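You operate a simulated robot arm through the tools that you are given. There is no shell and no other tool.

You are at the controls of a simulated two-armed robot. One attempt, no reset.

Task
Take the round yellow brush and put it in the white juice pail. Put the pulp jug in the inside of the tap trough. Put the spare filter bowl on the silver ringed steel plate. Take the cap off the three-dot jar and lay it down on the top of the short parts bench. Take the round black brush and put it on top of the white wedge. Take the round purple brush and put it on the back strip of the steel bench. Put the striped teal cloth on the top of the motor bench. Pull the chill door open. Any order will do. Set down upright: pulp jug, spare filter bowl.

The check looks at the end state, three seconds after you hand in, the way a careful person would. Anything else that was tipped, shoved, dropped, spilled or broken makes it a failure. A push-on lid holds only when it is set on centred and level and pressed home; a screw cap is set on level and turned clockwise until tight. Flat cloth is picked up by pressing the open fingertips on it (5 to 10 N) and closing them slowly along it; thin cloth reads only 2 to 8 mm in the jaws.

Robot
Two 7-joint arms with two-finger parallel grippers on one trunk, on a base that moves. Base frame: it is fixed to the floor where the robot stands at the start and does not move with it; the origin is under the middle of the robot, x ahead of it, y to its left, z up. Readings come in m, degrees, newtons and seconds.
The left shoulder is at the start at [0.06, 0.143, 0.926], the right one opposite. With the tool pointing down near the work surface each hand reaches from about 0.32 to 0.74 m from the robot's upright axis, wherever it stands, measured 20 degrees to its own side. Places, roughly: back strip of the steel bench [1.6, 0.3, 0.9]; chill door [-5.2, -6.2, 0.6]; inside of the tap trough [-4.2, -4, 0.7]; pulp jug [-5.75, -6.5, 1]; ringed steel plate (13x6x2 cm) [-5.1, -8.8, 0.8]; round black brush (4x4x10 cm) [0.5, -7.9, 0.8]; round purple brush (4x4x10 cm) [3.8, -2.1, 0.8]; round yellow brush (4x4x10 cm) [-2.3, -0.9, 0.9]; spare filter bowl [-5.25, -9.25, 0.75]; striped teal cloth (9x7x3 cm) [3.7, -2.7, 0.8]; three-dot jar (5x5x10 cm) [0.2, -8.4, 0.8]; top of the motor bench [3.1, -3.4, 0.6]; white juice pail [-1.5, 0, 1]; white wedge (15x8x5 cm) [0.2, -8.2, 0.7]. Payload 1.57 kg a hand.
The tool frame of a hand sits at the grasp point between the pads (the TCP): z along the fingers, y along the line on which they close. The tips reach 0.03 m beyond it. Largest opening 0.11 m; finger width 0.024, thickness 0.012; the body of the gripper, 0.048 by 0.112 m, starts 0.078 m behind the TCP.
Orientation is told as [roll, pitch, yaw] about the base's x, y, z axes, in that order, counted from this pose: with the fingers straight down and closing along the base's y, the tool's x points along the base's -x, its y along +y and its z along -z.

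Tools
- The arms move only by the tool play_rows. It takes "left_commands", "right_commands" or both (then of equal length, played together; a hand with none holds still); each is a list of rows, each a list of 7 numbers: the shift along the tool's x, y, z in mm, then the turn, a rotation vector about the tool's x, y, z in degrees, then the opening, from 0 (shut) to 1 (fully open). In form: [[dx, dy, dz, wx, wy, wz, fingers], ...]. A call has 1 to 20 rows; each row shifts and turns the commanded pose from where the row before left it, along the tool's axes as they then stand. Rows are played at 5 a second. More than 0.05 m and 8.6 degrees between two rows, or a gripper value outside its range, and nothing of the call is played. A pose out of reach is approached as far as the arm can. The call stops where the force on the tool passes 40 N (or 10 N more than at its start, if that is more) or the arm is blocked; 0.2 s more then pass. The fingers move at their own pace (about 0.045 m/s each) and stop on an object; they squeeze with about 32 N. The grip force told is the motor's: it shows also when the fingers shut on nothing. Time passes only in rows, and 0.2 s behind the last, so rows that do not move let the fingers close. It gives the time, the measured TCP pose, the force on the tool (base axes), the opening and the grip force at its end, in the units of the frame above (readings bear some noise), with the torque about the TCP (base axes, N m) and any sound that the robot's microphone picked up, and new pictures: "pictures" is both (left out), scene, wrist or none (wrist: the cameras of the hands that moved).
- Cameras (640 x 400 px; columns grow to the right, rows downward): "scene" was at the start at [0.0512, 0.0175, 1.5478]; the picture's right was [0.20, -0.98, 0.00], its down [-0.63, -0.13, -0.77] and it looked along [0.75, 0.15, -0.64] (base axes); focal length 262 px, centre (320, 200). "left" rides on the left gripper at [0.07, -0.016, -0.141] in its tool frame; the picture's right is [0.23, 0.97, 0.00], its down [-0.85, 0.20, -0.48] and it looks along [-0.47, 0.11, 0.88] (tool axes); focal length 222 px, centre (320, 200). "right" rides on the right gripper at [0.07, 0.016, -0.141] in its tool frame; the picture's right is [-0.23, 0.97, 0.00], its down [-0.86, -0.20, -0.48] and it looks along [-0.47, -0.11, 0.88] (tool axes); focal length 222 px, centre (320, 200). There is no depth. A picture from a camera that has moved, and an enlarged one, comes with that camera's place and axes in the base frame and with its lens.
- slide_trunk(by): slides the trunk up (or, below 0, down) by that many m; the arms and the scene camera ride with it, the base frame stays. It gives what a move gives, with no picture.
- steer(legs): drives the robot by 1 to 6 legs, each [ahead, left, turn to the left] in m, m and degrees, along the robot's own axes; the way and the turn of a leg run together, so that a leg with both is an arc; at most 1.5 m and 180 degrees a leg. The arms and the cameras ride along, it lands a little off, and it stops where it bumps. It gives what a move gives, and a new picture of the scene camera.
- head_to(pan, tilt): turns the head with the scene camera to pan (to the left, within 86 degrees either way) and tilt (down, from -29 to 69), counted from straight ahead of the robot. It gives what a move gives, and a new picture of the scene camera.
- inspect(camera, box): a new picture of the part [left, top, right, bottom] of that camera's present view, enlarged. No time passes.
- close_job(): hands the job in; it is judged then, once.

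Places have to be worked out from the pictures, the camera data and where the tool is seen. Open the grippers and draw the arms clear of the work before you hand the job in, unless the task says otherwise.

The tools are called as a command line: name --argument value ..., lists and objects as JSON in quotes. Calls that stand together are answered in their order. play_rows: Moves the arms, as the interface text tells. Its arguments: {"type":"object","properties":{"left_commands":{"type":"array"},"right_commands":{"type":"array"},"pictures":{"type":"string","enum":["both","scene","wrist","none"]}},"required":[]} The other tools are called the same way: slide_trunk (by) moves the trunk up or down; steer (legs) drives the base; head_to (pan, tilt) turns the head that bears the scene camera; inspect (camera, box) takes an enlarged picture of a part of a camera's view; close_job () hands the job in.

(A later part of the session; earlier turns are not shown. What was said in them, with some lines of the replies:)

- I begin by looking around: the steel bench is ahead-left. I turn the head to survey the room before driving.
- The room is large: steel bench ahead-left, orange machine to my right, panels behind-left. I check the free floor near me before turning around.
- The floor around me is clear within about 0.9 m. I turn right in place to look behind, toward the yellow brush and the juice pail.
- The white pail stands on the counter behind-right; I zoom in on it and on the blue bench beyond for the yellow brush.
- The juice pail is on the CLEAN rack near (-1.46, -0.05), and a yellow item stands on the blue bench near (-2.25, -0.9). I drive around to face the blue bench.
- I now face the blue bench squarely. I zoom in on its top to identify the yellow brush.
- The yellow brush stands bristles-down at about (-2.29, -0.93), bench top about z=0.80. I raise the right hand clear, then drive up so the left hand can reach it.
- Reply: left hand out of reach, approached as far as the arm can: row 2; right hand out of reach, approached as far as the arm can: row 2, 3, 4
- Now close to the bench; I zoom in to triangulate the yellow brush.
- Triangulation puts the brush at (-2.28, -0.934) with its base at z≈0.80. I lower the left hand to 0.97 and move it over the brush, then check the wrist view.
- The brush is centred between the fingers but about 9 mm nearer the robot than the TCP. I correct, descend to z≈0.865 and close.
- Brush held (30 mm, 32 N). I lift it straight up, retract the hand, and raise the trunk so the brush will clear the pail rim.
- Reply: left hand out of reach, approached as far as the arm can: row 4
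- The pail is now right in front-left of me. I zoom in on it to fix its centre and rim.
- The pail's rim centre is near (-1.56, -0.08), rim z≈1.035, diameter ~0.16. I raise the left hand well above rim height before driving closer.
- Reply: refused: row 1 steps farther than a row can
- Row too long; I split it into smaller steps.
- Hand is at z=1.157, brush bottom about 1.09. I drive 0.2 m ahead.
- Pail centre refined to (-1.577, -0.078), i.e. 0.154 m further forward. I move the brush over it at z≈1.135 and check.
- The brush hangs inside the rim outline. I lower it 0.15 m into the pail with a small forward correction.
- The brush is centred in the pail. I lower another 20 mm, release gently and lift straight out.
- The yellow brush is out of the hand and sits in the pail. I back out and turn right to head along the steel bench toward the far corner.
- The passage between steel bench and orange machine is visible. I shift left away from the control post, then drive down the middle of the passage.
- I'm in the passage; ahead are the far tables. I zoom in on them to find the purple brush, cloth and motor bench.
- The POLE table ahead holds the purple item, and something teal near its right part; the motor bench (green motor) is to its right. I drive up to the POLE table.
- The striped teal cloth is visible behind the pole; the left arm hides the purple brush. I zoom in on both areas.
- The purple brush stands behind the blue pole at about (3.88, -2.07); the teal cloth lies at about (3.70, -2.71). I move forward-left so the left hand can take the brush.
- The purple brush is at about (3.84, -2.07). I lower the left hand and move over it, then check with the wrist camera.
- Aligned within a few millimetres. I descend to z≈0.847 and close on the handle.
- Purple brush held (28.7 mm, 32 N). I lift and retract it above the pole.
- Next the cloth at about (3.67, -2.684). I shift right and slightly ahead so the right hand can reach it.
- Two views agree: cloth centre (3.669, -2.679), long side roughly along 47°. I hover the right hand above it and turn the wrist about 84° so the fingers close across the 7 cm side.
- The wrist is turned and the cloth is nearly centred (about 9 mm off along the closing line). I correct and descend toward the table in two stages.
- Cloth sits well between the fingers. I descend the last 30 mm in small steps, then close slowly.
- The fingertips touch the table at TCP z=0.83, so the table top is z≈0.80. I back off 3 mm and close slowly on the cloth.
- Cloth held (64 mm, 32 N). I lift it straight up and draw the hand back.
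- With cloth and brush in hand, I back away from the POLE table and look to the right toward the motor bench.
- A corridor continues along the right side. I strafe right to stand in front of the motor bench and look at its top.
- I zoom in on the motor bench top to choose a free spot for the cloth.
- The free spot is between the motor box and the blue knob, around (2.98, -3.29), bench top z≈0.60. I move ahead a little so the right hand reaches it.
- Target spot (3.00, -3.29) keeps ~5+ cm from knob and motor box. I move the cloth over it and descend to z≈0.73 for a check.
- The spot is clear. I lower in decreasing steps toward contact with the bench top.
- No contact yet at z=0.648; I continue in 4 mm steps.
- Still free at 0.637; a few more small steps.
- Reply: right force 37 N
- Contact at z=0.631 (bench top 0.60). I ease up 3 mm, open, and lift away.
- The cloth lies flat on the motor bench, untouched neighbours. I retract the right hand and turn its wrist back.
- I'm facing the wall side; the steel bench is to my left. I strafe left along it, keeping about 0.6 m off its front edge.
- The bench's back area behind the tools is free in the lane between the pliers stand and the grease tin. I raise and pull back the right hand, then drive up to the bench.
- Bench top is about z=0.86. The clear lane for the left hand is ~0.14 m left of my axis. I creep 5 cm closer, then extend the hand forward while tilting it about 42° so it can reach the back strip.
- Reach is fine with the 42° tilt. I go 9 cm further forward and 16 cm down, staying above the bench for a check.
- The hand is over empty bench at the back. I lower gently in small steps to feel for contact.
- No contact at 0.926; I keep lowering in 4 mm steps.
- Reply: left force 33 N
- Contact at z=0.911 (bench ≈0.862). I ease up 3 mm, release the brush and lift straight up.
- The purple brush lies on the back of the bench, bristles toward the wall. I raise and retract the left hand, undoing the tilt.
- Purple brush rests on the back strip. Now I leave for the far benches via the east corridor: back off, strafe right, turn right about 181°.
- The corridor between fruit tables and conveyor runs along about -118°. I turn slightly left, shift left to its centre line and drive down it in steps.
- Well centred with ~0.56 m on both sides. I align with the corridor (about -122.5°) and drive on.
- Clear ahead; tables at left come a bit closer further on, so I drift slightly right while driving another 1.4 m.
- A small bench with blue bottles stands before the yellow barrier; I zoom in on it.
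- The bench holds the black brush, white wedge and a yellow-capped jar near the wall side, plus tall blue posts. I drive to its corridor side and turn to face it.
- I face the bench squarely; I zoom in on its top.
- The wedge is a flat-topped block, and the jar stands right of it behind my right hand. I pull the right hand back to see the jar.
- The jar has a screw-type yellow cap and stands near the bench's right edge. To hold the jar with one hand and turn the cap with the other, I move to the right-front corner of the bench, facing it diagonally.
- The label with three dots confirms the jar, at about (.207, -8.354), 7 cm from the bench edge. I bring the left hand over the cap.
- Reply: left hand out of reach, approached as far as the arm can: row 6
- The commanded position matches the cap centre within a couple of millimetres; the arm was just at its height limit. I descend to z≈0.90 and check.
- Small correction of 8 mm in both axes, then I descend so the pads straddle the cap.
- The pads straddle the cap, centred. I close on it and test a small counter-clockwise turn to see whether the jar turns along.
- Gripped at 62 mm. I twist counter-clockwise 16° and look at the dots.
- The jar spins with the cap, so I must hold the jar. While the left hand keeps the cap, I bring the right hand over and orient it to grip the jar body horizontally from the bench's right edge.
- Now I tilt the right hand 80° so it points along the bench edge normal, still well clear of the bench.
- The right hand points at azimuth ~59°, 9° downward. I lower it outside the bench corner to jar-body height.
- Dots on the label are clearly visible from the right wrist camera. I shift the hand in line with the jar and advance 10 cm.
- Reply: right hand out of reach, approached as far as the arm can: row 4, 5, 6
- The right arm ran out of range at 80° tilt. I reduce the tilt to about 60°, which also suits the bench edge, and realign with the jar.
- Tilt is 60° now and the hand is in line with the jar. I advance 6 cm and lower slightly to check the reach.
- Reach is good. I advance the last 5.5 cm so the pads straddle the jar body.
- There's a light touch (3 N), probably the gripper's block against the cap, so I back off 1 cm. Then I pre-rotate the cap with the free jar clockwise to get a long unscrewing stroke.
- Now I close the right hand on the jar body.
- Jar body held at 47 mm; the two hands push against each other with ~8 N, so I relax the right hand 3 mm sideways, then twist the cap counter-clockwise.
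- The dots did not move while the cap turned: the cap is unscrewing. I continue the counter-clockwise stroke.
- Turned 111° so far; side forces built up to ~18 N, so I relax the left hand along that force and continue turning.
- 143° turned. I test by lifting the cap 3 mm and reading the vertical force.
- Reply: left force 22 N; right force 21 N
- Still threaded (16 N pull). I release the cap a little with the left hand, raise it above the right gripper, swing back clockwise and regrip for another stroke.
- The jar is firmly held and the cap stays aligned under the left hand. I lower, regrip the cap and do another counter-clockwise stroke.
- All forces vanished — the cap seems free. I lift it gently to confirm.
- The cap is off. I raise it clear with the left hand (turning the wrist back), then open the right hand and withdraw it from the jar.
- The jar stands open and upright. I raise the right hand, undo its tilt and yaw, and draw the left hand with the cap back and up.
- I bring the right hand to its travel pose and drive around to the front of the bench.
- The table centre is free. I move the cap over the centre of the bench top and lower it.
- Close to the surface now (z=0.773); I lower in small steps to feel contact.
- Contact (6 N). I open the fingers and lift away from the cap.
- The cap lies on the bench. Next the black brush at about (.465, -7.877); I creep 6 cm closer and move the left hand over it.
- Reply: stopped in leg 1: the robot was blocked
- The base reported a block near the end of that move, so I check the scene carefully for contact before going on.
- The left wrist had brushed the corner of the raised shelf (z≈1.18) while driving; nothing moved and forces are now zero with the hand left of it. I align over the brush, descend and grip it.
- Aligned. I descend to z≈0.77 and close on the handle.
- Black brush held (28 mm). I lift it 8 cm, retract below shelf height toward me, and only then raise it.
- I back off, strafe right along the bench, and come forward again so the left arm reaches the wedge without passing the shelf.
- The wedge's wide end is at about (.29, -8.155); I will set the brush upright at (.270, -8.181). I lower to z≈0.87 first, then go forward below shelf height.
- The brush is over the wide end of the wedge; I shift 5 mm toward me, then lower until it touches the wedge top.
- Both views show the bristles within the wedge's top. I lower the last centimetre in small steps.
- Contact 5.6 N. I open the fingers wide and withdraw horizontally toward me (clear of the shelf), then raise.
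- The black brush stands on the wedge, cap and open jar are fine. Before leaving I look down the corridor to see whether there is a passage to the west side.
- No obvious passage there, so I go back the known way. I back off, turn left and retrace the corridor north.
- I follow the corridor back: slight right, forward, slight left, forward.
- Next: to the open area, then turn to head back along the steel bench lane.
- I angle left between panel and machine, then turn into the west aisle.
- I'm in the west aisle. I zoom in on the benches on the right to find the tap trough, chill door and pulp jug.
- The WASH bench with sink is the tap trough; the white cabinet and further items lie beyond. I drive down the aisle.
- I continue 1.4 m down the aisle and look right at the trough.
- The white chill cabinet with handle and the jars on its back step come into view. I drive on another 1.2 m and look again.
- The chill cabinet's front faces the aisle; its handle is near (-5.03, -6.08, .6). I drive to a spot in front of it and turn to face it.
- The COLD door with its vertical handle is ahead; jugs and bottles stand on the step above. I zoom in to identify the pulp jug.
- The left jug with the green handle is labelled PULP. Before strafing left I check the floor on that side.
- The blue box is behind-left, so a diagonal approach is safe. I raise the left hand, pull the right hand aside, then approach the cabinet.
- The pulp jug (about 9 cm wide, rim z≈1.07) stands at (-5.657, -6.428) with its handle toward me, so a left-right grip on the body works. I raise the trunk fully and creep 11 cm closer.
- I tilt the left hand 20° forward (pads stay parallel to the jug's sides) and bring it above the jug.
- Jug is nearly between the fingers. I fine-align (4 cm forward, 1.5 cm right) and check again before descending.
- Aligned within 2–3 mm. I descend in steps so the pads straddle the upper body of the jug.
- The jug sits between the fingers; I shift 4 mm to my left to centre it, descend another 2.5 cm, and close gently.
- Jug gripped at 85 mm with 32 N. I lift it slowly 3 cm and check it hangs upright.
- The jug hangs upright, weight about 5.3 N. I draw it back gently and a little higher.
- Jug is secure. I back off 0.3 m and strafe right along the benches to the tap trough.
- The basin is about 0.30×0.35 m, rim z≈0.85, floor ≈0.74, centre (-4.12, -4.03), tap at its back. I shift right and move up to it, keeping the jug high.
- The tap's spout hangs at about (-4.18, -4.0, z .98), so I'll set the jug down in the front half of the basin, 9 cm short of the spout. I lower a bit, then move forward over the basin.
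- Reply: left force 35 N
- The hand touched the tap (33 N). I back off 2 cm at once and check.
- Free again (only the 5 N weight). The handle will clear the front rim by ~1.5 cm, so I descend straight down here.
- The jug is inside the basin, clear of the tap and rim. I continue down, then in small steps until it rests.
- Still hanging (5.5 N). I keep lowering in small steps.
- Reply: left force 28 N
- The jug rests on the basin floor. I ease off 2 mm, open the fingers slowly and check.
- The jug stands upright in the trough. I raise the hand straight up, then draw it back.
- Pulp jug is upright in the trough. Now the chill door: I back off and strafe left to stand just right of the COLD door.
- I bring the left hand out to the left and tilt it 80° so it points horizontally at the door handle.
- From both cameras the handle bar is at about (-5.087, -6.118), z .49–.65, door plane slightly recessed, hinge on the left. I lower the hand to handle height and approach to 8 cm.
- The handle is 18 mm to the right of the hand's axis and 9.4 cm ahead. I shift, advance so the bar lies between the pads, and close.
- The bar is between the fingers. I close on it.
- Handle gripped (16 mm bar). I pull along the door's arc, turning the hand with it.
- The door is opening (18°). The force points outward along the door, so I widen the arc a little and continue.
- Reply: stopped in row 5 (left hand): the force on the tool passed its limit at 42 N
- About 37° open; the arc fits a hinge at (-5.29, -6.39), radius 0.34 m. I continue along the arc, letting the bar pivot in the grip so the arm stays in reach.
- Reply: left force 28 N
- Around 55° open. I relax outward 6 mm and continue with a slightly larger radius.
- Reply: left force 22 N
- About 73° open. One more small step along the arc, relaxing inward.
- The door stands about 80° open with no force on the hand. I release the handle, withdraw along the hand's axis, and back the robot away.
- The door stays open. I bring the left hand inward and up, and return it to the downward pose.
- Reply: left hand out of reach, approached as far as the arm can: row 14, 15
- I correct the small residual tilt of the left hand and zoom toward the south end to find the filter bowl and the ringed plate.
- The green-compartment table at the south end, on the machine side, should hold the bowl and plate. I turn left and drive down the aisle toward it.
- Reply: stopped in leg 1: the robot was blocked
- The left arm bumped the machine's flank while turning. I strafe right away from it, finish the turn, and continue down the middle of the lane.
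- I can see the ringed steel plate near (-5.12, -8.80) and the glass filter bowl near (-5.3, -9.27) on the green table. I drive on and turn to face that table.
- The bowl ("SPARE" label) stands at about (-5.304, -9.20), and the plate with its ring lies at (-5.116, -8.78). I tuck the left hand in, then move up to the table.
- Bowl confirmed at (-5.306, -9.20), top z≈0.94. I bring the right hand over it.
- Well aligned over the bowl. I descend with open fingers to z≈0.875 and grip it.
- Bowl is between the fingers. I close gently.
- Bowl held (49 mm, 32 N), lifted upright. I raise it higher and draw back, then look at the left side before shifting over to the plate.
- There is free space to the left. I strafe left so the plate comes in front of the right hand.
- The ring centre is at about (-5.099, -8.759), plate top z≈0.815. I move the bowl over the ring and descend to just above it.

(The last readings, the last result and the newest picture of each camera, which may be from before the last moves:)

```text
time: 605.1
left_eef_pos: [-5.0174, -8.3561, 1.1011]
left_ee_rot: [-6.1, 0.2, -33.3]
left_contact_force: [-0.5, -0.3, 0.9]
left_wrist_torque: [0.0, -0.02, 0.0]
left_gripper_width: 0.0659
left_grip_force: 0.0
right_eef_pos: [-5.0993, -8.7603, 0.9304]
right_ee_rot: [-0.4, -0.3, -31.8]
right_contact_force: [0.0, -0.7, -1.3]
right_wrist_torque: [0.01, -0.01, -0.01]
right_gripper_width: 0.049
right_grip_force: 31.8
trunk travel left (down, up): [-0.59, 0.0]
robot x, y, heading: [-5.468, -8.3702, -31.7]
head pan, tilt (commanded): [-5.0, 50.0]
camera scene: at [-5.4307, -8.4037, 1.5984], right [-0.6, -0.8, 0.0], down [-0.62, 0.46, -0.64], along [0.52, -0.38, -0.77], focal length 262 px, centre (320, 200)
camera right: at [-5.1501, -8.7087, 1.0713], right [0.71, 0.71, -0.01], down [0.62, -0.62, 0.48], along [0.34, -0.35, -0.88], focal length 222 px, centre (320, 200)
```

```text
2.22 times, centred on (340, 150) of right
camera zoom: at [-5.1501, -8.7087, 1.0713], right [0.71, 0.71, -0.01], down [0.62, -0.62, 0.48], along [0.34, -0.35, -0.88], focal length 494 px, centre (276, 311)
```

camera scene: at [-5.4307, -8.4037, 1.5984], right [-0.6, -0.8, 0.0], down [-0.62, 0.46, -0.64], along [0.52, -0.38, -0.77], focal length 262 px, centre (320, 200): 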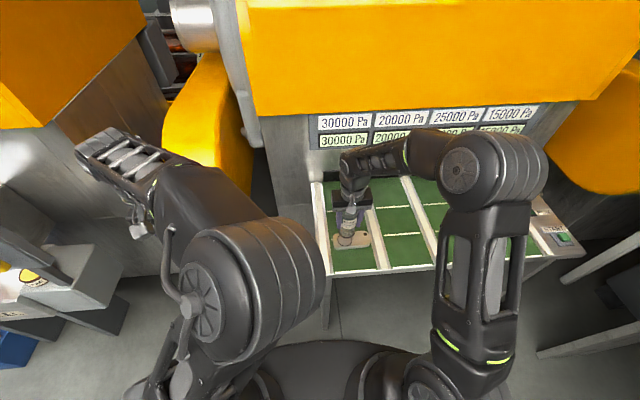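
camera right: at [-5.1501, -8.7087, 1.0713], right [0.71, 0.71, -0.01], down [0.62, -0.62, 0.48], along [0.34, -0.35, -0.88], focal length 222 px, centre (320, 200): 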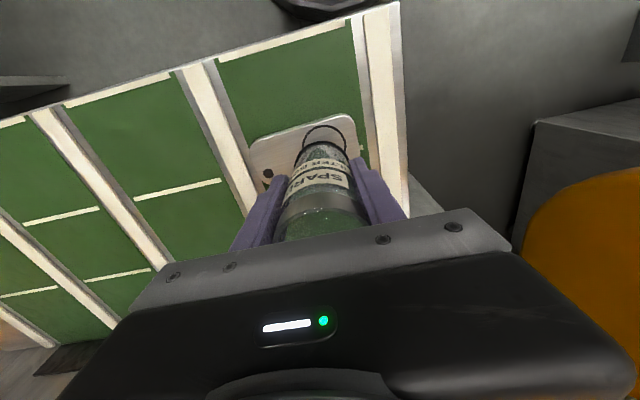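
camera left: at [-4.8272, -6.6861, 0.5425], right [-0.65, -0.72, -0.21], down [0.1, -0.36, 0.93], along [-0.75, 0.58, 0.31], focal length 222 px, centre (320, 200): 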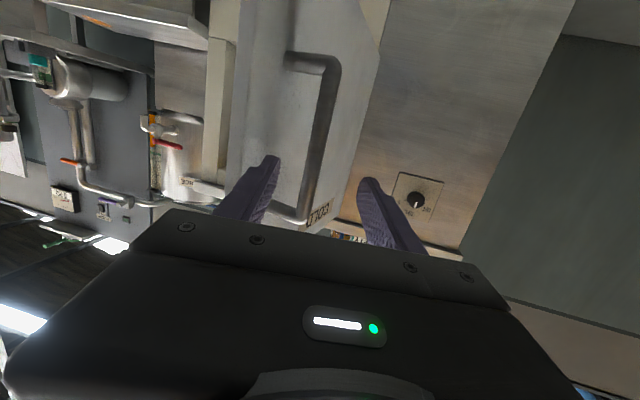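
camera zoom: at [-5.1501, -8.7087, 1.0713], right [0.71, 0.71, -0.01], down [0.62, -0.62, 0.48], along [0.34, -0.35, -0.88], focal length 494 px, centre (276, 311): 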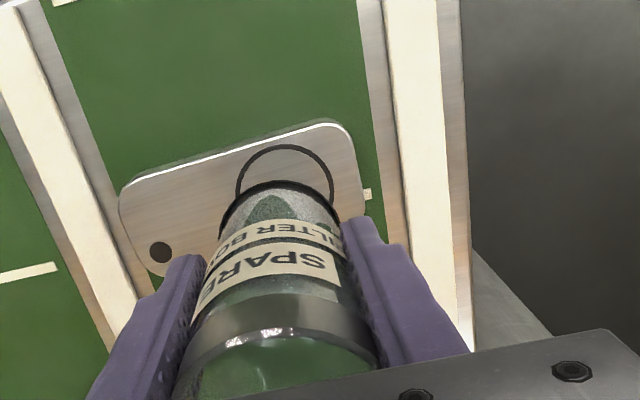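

The bowl is within 3 mm of the ring. I correct 3 mm and lower in small steps onto the plate.

play_rows --right_commands '[[0, 3, 10, 0, 0, 0, 0.3], [0, 0, 12, 0, 0, 0, 0.3], [0, 0, 6, 0, 0, 0, 0.3], [0, 0, 0, 0, 0, 0, 0.3]]' --pictures "none"

play_rows --right_commands '[[0, 0, 3, 0, 0, 0, 0.3], [0, 0, 3, 0, 0, 0, 0.3], [0, 0, 2, 0, 0, 0, 0.3], [0, 0, 0, 0, 0, 0, 0.3]]' --pictures "none"

```text
time: 606.1
left_eef_pos: [-5.019, -8.3565, 1.1008]
left_ee_rot: [-6.0, 0.1, -33.3]
left_contact_force: [0.5, -0.4, 0.4]
left_wrist_torque: [0.01, -0.03, 0.02]
left_gripper_width: 0.0659
left_grip_force: 0.0
right_eef_pos: [-5.0969, -8.7588, 0.9021]
right_ee_rot: [-0.5, -0.3, -31.9]
right_contact_force: [0.2, -0.8, -1.2]
right_wrist_torque: [-0.01, 0.05, 0.03]
right_gripper_width: 0.0488
right_grip_force: 32.4
trunk travel left (down, up): [-0.59, 0.0]
robot x, y, heading: [-5.4609, -8.3727, -31.7]
head pan, tilt (commanded): [-5.0, 50.0]
```

```text
time: 607.1
left_eef_pos: [-5.0178, -8.3561, 1.1008]
left_ee_rot: [-6.1, 0.1, -33.3]
left_contact_force: [-0.7, -0.2, -0.9]
left_wrist_torque: [-0.03, 0.0, 0.01]
left_gripper_width: 0.066
left_grip_force: 0.0
right_eef_pos: [-5.0987, -8.758, 0.8952]
right_ee_rot: [-0.5, -0.2, -31.8]
right_contact_force: [-0.2, -0.3, -1.6]
right_wrist_torque: [0.0, 0.02, 0.01]
right_gripper_width: 0.0488
right_grip_force: 31.9
trunk travel left (down, up): [-0.59, 0.0]
robot x, y, heading: [-5.4626, -8.3744, -31.6]
head pan, tilt (commanded): [-5.0, 50.0]
```

play_rows --right_commands '[[0, 0, 2, 0, 0, 0, 0.3], [0, 0, 2, 0, 0, 0, 0.3], [0, 0, 0, 0, 0, 0, 0.3]]' --pictures "none"

inspect --camera "scene" --box '[290, 160, 410, 270]'

```text
time: 607.9
left_eef_pos: [-5.0188, -8.3553, 1.1023]
left_ee_rot: [-6.0, 0.1, -33.2]
left_contact_force: [-0.2, 0.1, 0.1]
left_wrist_torque: [0.0, -0.02, 0.0]
left_gripper_width: 0.0659
left_grip_force: 0.1
right_eef_pos: [-5.0982, -8.7584, 0.8932]
right_ee_rot: [-0.5, -0.5, -31.8]
right_contact_force: [-3.4, -1.8, 25.7]
right_wrist_torque: [-0.04, -0.31, 0.11]
right_gripper_width: 0.0487
right_grip_force: 32.2
trunk travel left (down, up): [-0.59, 0.0]
robot x, y, heading: [-5.4667, -8.3745, -31.5]
head pan, tilt (commanded): [-5.0, 50.0]
```

```text
3.64 times, centred on (350, 215) of scene
camera zoom: at [-5.4329, -8.4021, 1.5988], right [-0.6, -0.8, 0.0], down [-0.61, 0.46, -0.64], along [0.52, -0.38, -0.77], focal length 952 px, centre (211, 146)
```

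zoom: 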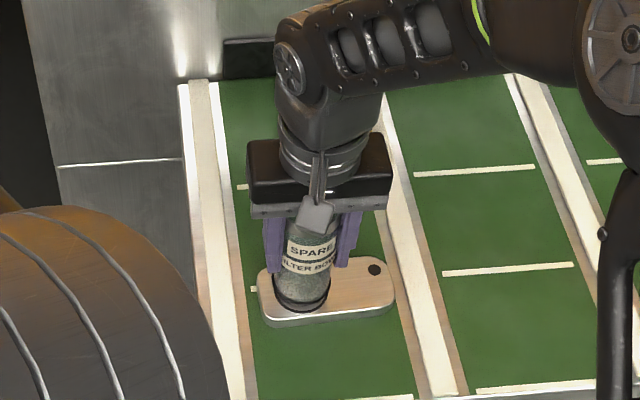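

The bowl sits right on the ring. I ease off 1.5 mm, open slowly and lift straight up.

play_rows --right_commands '[[0, 0, -1.5, 0, 0, 0, 0.3], [0, 0, 0, 0, 0, 0, 0.5], [0, 0, 0, 0, 0, 0, 0.6], [0, 0, 0, 0, 0, 0, 0.75], [0, 0, 0, 0, 0, 0, 0.9], [0, 0, 0, 0, 0, 0, 0.9], [0, 0, -15, 0, 0, 0, 0.9], [0, 0, -30, 0, 0, 0, 0.9], [0, 0, -35, 0, 0, 0, 0.9], [0, 0, -40, 0, 0, 0, 0.9], [0, 0, -40, 0, 0, 0, 0.9], [20, -10, -20, 0, 0, 0, 0.9], [40, -20, 0, 0, 0, 0, 0.9], [40, -20, 0, 0, 0, 0, 0.9], [0, 0, 0, 0, 0, 0, 0.9]]'

inspect --camera "scene" --box '[290, 160, 410, 270]'

```text
time: 611.1
left_eef_pos: [-5.0173, -8.3561, 1.1003]
left_ee_rot: [-6.1, 0.2, -33.3]
left_contact_force: [0.5, -0.6, -0.8]
left_wrist_torque: [-0.01, 0.0, 0.01]
left_gripper_width: 0.0661
left_grip_force: 0.1
right_eef_pos: [-5.2054, -8.7464, 1.0754]
right_ee_rot: [-0.5, -0.1, -31.8]
right_contact_force: [0.4, 0.4, 0.2]
right_wrist_torque: [0.01, 0.04, -0.03]
right_gripper_width: 0.099
right_grip_force: 0.1
trunk travel left (down, up): [-0.59, 0.0]
robot x, y, heading: [-5.4641, -8.3785, -31.6]
head pan, tilt (commanded): [-5.0, 50.0]
camera scene: at [-5.4298, -8.4037, 1.5984], right [-0.6, -0.8, 0.0], down [-0.62, 0.46, -0.64], along [0.52, -0.38, -0.77], focal length 262 px, centre (320, 200)
camera right: at [-5.258, -8.6946, 1.2149], right [0.71, 0.71, -0.01], down [0.62, -0.62, 0.48], along [0.34, -0.35, -0.88], focal length 222 px, centre (320, 200)
```

scene: 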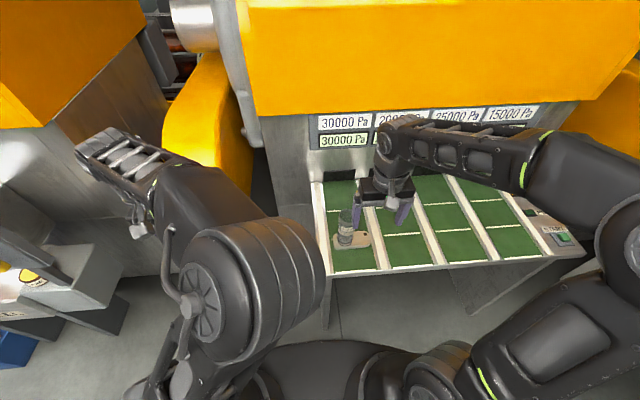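
right: 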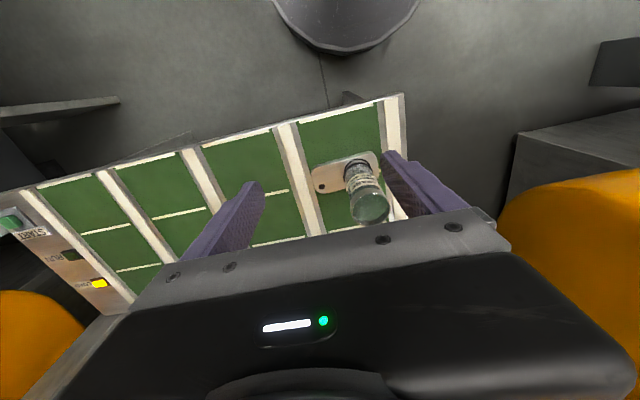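

```text
3.64 times, centred on (350, 215) of scene
camera zoom: at [-5.4298, -8.4037, 1.5984], right [-0.6, -0.8, 0.0], down [-0.62, 0.46, -0.64], along [0.52, -0.38, -0.77], focal length 952 px, centre (211, 146)
```

zoom: 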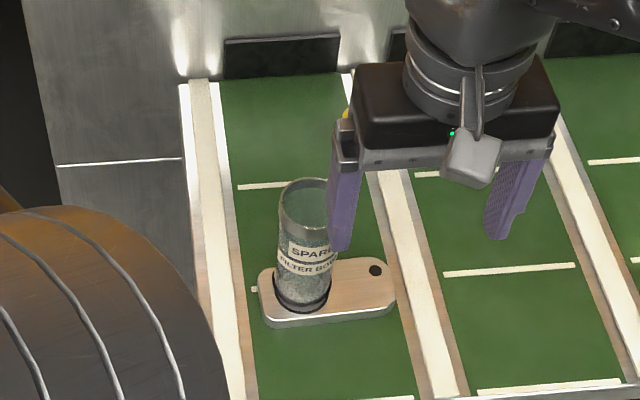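

The filter bowl stands upright on the ringed plate. I back away and turn to confirm that the chill door is still open.

steer --legs '[[-0.35, 0, 0], [0, 0, 75]]'

head_to --pan 35 --tilt 20

inspect --camera "scene" --box '[160, 100, 480, 300]'

```text
time: 616.6
left_eef_pos: [-5.6593, -7.7555, 1.1015]
left_ee_rot: [-6.1, 0.1, 41.5]
left_contact_force: [0.1, 0.4, 0.5]
left_wrist_torque: [0.04, 0.0, 0.01]
left_gripper_width: 0.0659
left_grip_force: 0.1
right_eef_pos: [-5.332, -8.041, 1.0756]
right_ee_rot: [-0.5, -0.3, 42.9]
right_contact_force: [-0.2, 0.2, 0.4]
right_wrist_torque: [0.03, 0.0, 0.03]
right_gripper_width: 0.0991
right_grip_force: 0.1
trunk travel left (down, up): [-0.59, 0.0]
robot x, y, heading: [-5.7605, -8.1916, 43.1]
head pan, tilt (commanded): [-5.0, 50.0]
camera scene: at [-5.7237, -8.1634, 1.5984], right [0.62, -0.79, 0.0], down [-0.6, -0.47, -0.64], along [0.51, 0.4, -0.77], focal length 262 px, centre (320, 200)
```

scene: 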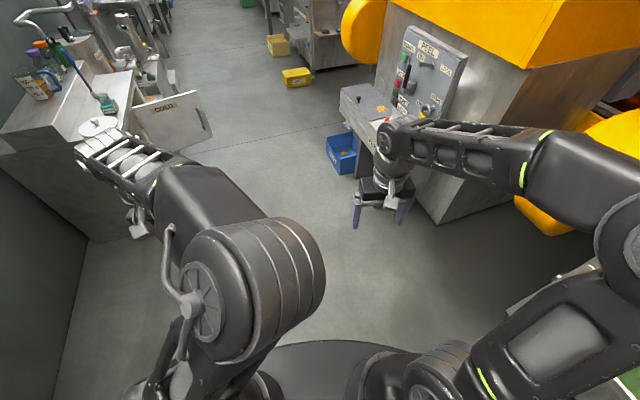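

```text
time: 617.7
left_eef_pos: [-5.6589, -7.7549, 1.1019]
left_ee_rot: [-6.1, 0.1, 41.4]
left_contact_force: [0.9, -0.1, 1.0]
left_wrist_torque: [-0.01, 0.0, 0.0]
left_gripper_width: 0.0662
left_grip_force: 0.0
right_eef_pos: [-5.3318, -8.0414, 1.0747]
right_ee_rot: [-0.5, -0.3, 42.9]
right_contact_force: [-0.1, 0.2, 1.1]
right_wrist_torque: [0.04, -0.03, -0.03]
right_gripper_width: 0.0989
right_grip_force: 0.1
trunk travel left (down, up): [-0.59, 0.0]
robot x, y, heading: [-5.7606, -8.1905, 43.2]
head pan, tilt (commanded): [35.0, 20.0]
camera scene: at [-5.765, -8.12, 1.644], right [0.98, -0.21, 0.0], down [-0.07, -0.34, -0.94], along [0.19, 0.92, -0.34], focal length 262 px, centre (320, 200)
```

scene: 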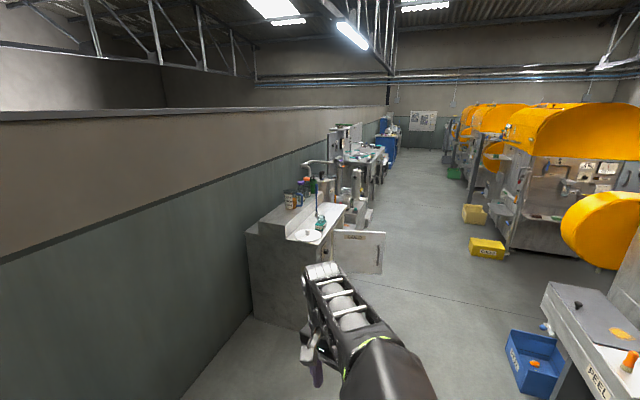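

```text
2.00 times, centred on (320, 200) of scene
camera zoom: at [-5.765, -8.12, 1.644], right [0.98, -0.21, 0.0], down [-0.07, -0.34, -0.94], along [0.19, 0.92, -0.34], focal length 523 px, centre (320, 200)
```

zoom: 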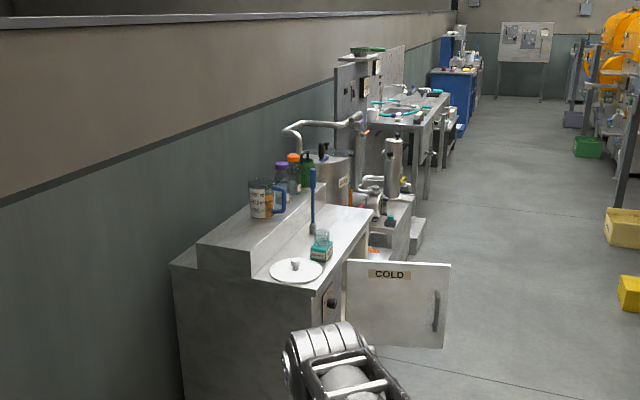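

The COLD door is wide open and nothing nearby is disturbed. I open both grippers fully with the arms clear before handing in.

play_rows --left_commands '[[0, 0, 0, 0, 0, 0, 1], [0, 0, 0, 0, 0, 0, 1], [0, 0, 0, 0, 0, 0, 1]]' --right_commands '[[0, 0, 0, 0, 0, 0, 1], [0, 0, 0, 0, 0, 0, 1], [0, 0, 0, 0, 0, 0, 1]]' --pictures "none"

```text
time: 618.5
left_eef_pos: [-5.6593, -7.7565, 1.101]
left_ee_rot: [-6.0, 0.1, 41.5]
left_contact_force: [0.2, 0.0, 0.3]
left_wrist_torque: [0.01, -0.04, 0.01]
left_gripper_width: 0.1102
left_grip_force: 0.0
right_eef_pos: [-5.3336, -8.0406, 1.0748]
right_ee_rot: [-0.5, -0.4, 42.9]
right_contact_force: [-0.4, 0.2, -0.5]
right_wrist_torque: [-0.04, 0.0, 0.0]
right_gripper_width: 0.1098
right_grip_force: 0.0
trunk travel left (down, up): [-0.59, 0.0]
robot x, y, heading: [-5.7607, -8.194, 43.2]
head pan, tilt (commanded): [35.0, 20.0]
```

All eight jobs are done, both grippers are open and the arms are clear of the work. I hand the job in.

close_job

```text
The job is handed in.
```

I carried out all eight tasks and handed the job in. The result of the check isn't known yet.

| Task | How I left it |
|---|---|
| Yellow brush | Lowered into the white juice pail and released. I could not see it inside afterwards. |
| Pulp jug | Upright in the front half of the tap trough, below the tap. |
| Spare filter bowl | Upright on the ring of the steel plate. |
| Three-dot jar cap | Unscrewed and laid on the bench the jar stands on. The jar is open and upright. |
| Black brush | Standing upright on the wide end of the white wedge. |
| Purple brush | Lying on its side on the back strip of the steel bench. |
| Striped teal cloth | On the motor bench, between the motor and the blue knob. |
| Chill door | Open about 80°, still open when I looked back at the end. |

- **Cap location:** no place was given for the "short parts bench", so I took it to be the short bench where the jar stood. If it is another bench, that task fails.
- **Bumps:** I touched fixed things three times:
  - the left wrist hit the raised shelf over the jar bench;
  - the left hand, or the jug it was holding, pressed the tap at about 33 N;
  - the left arm hit the side of one of the orange machines.

  I backed away each time and saw nothing knocked over or moved.
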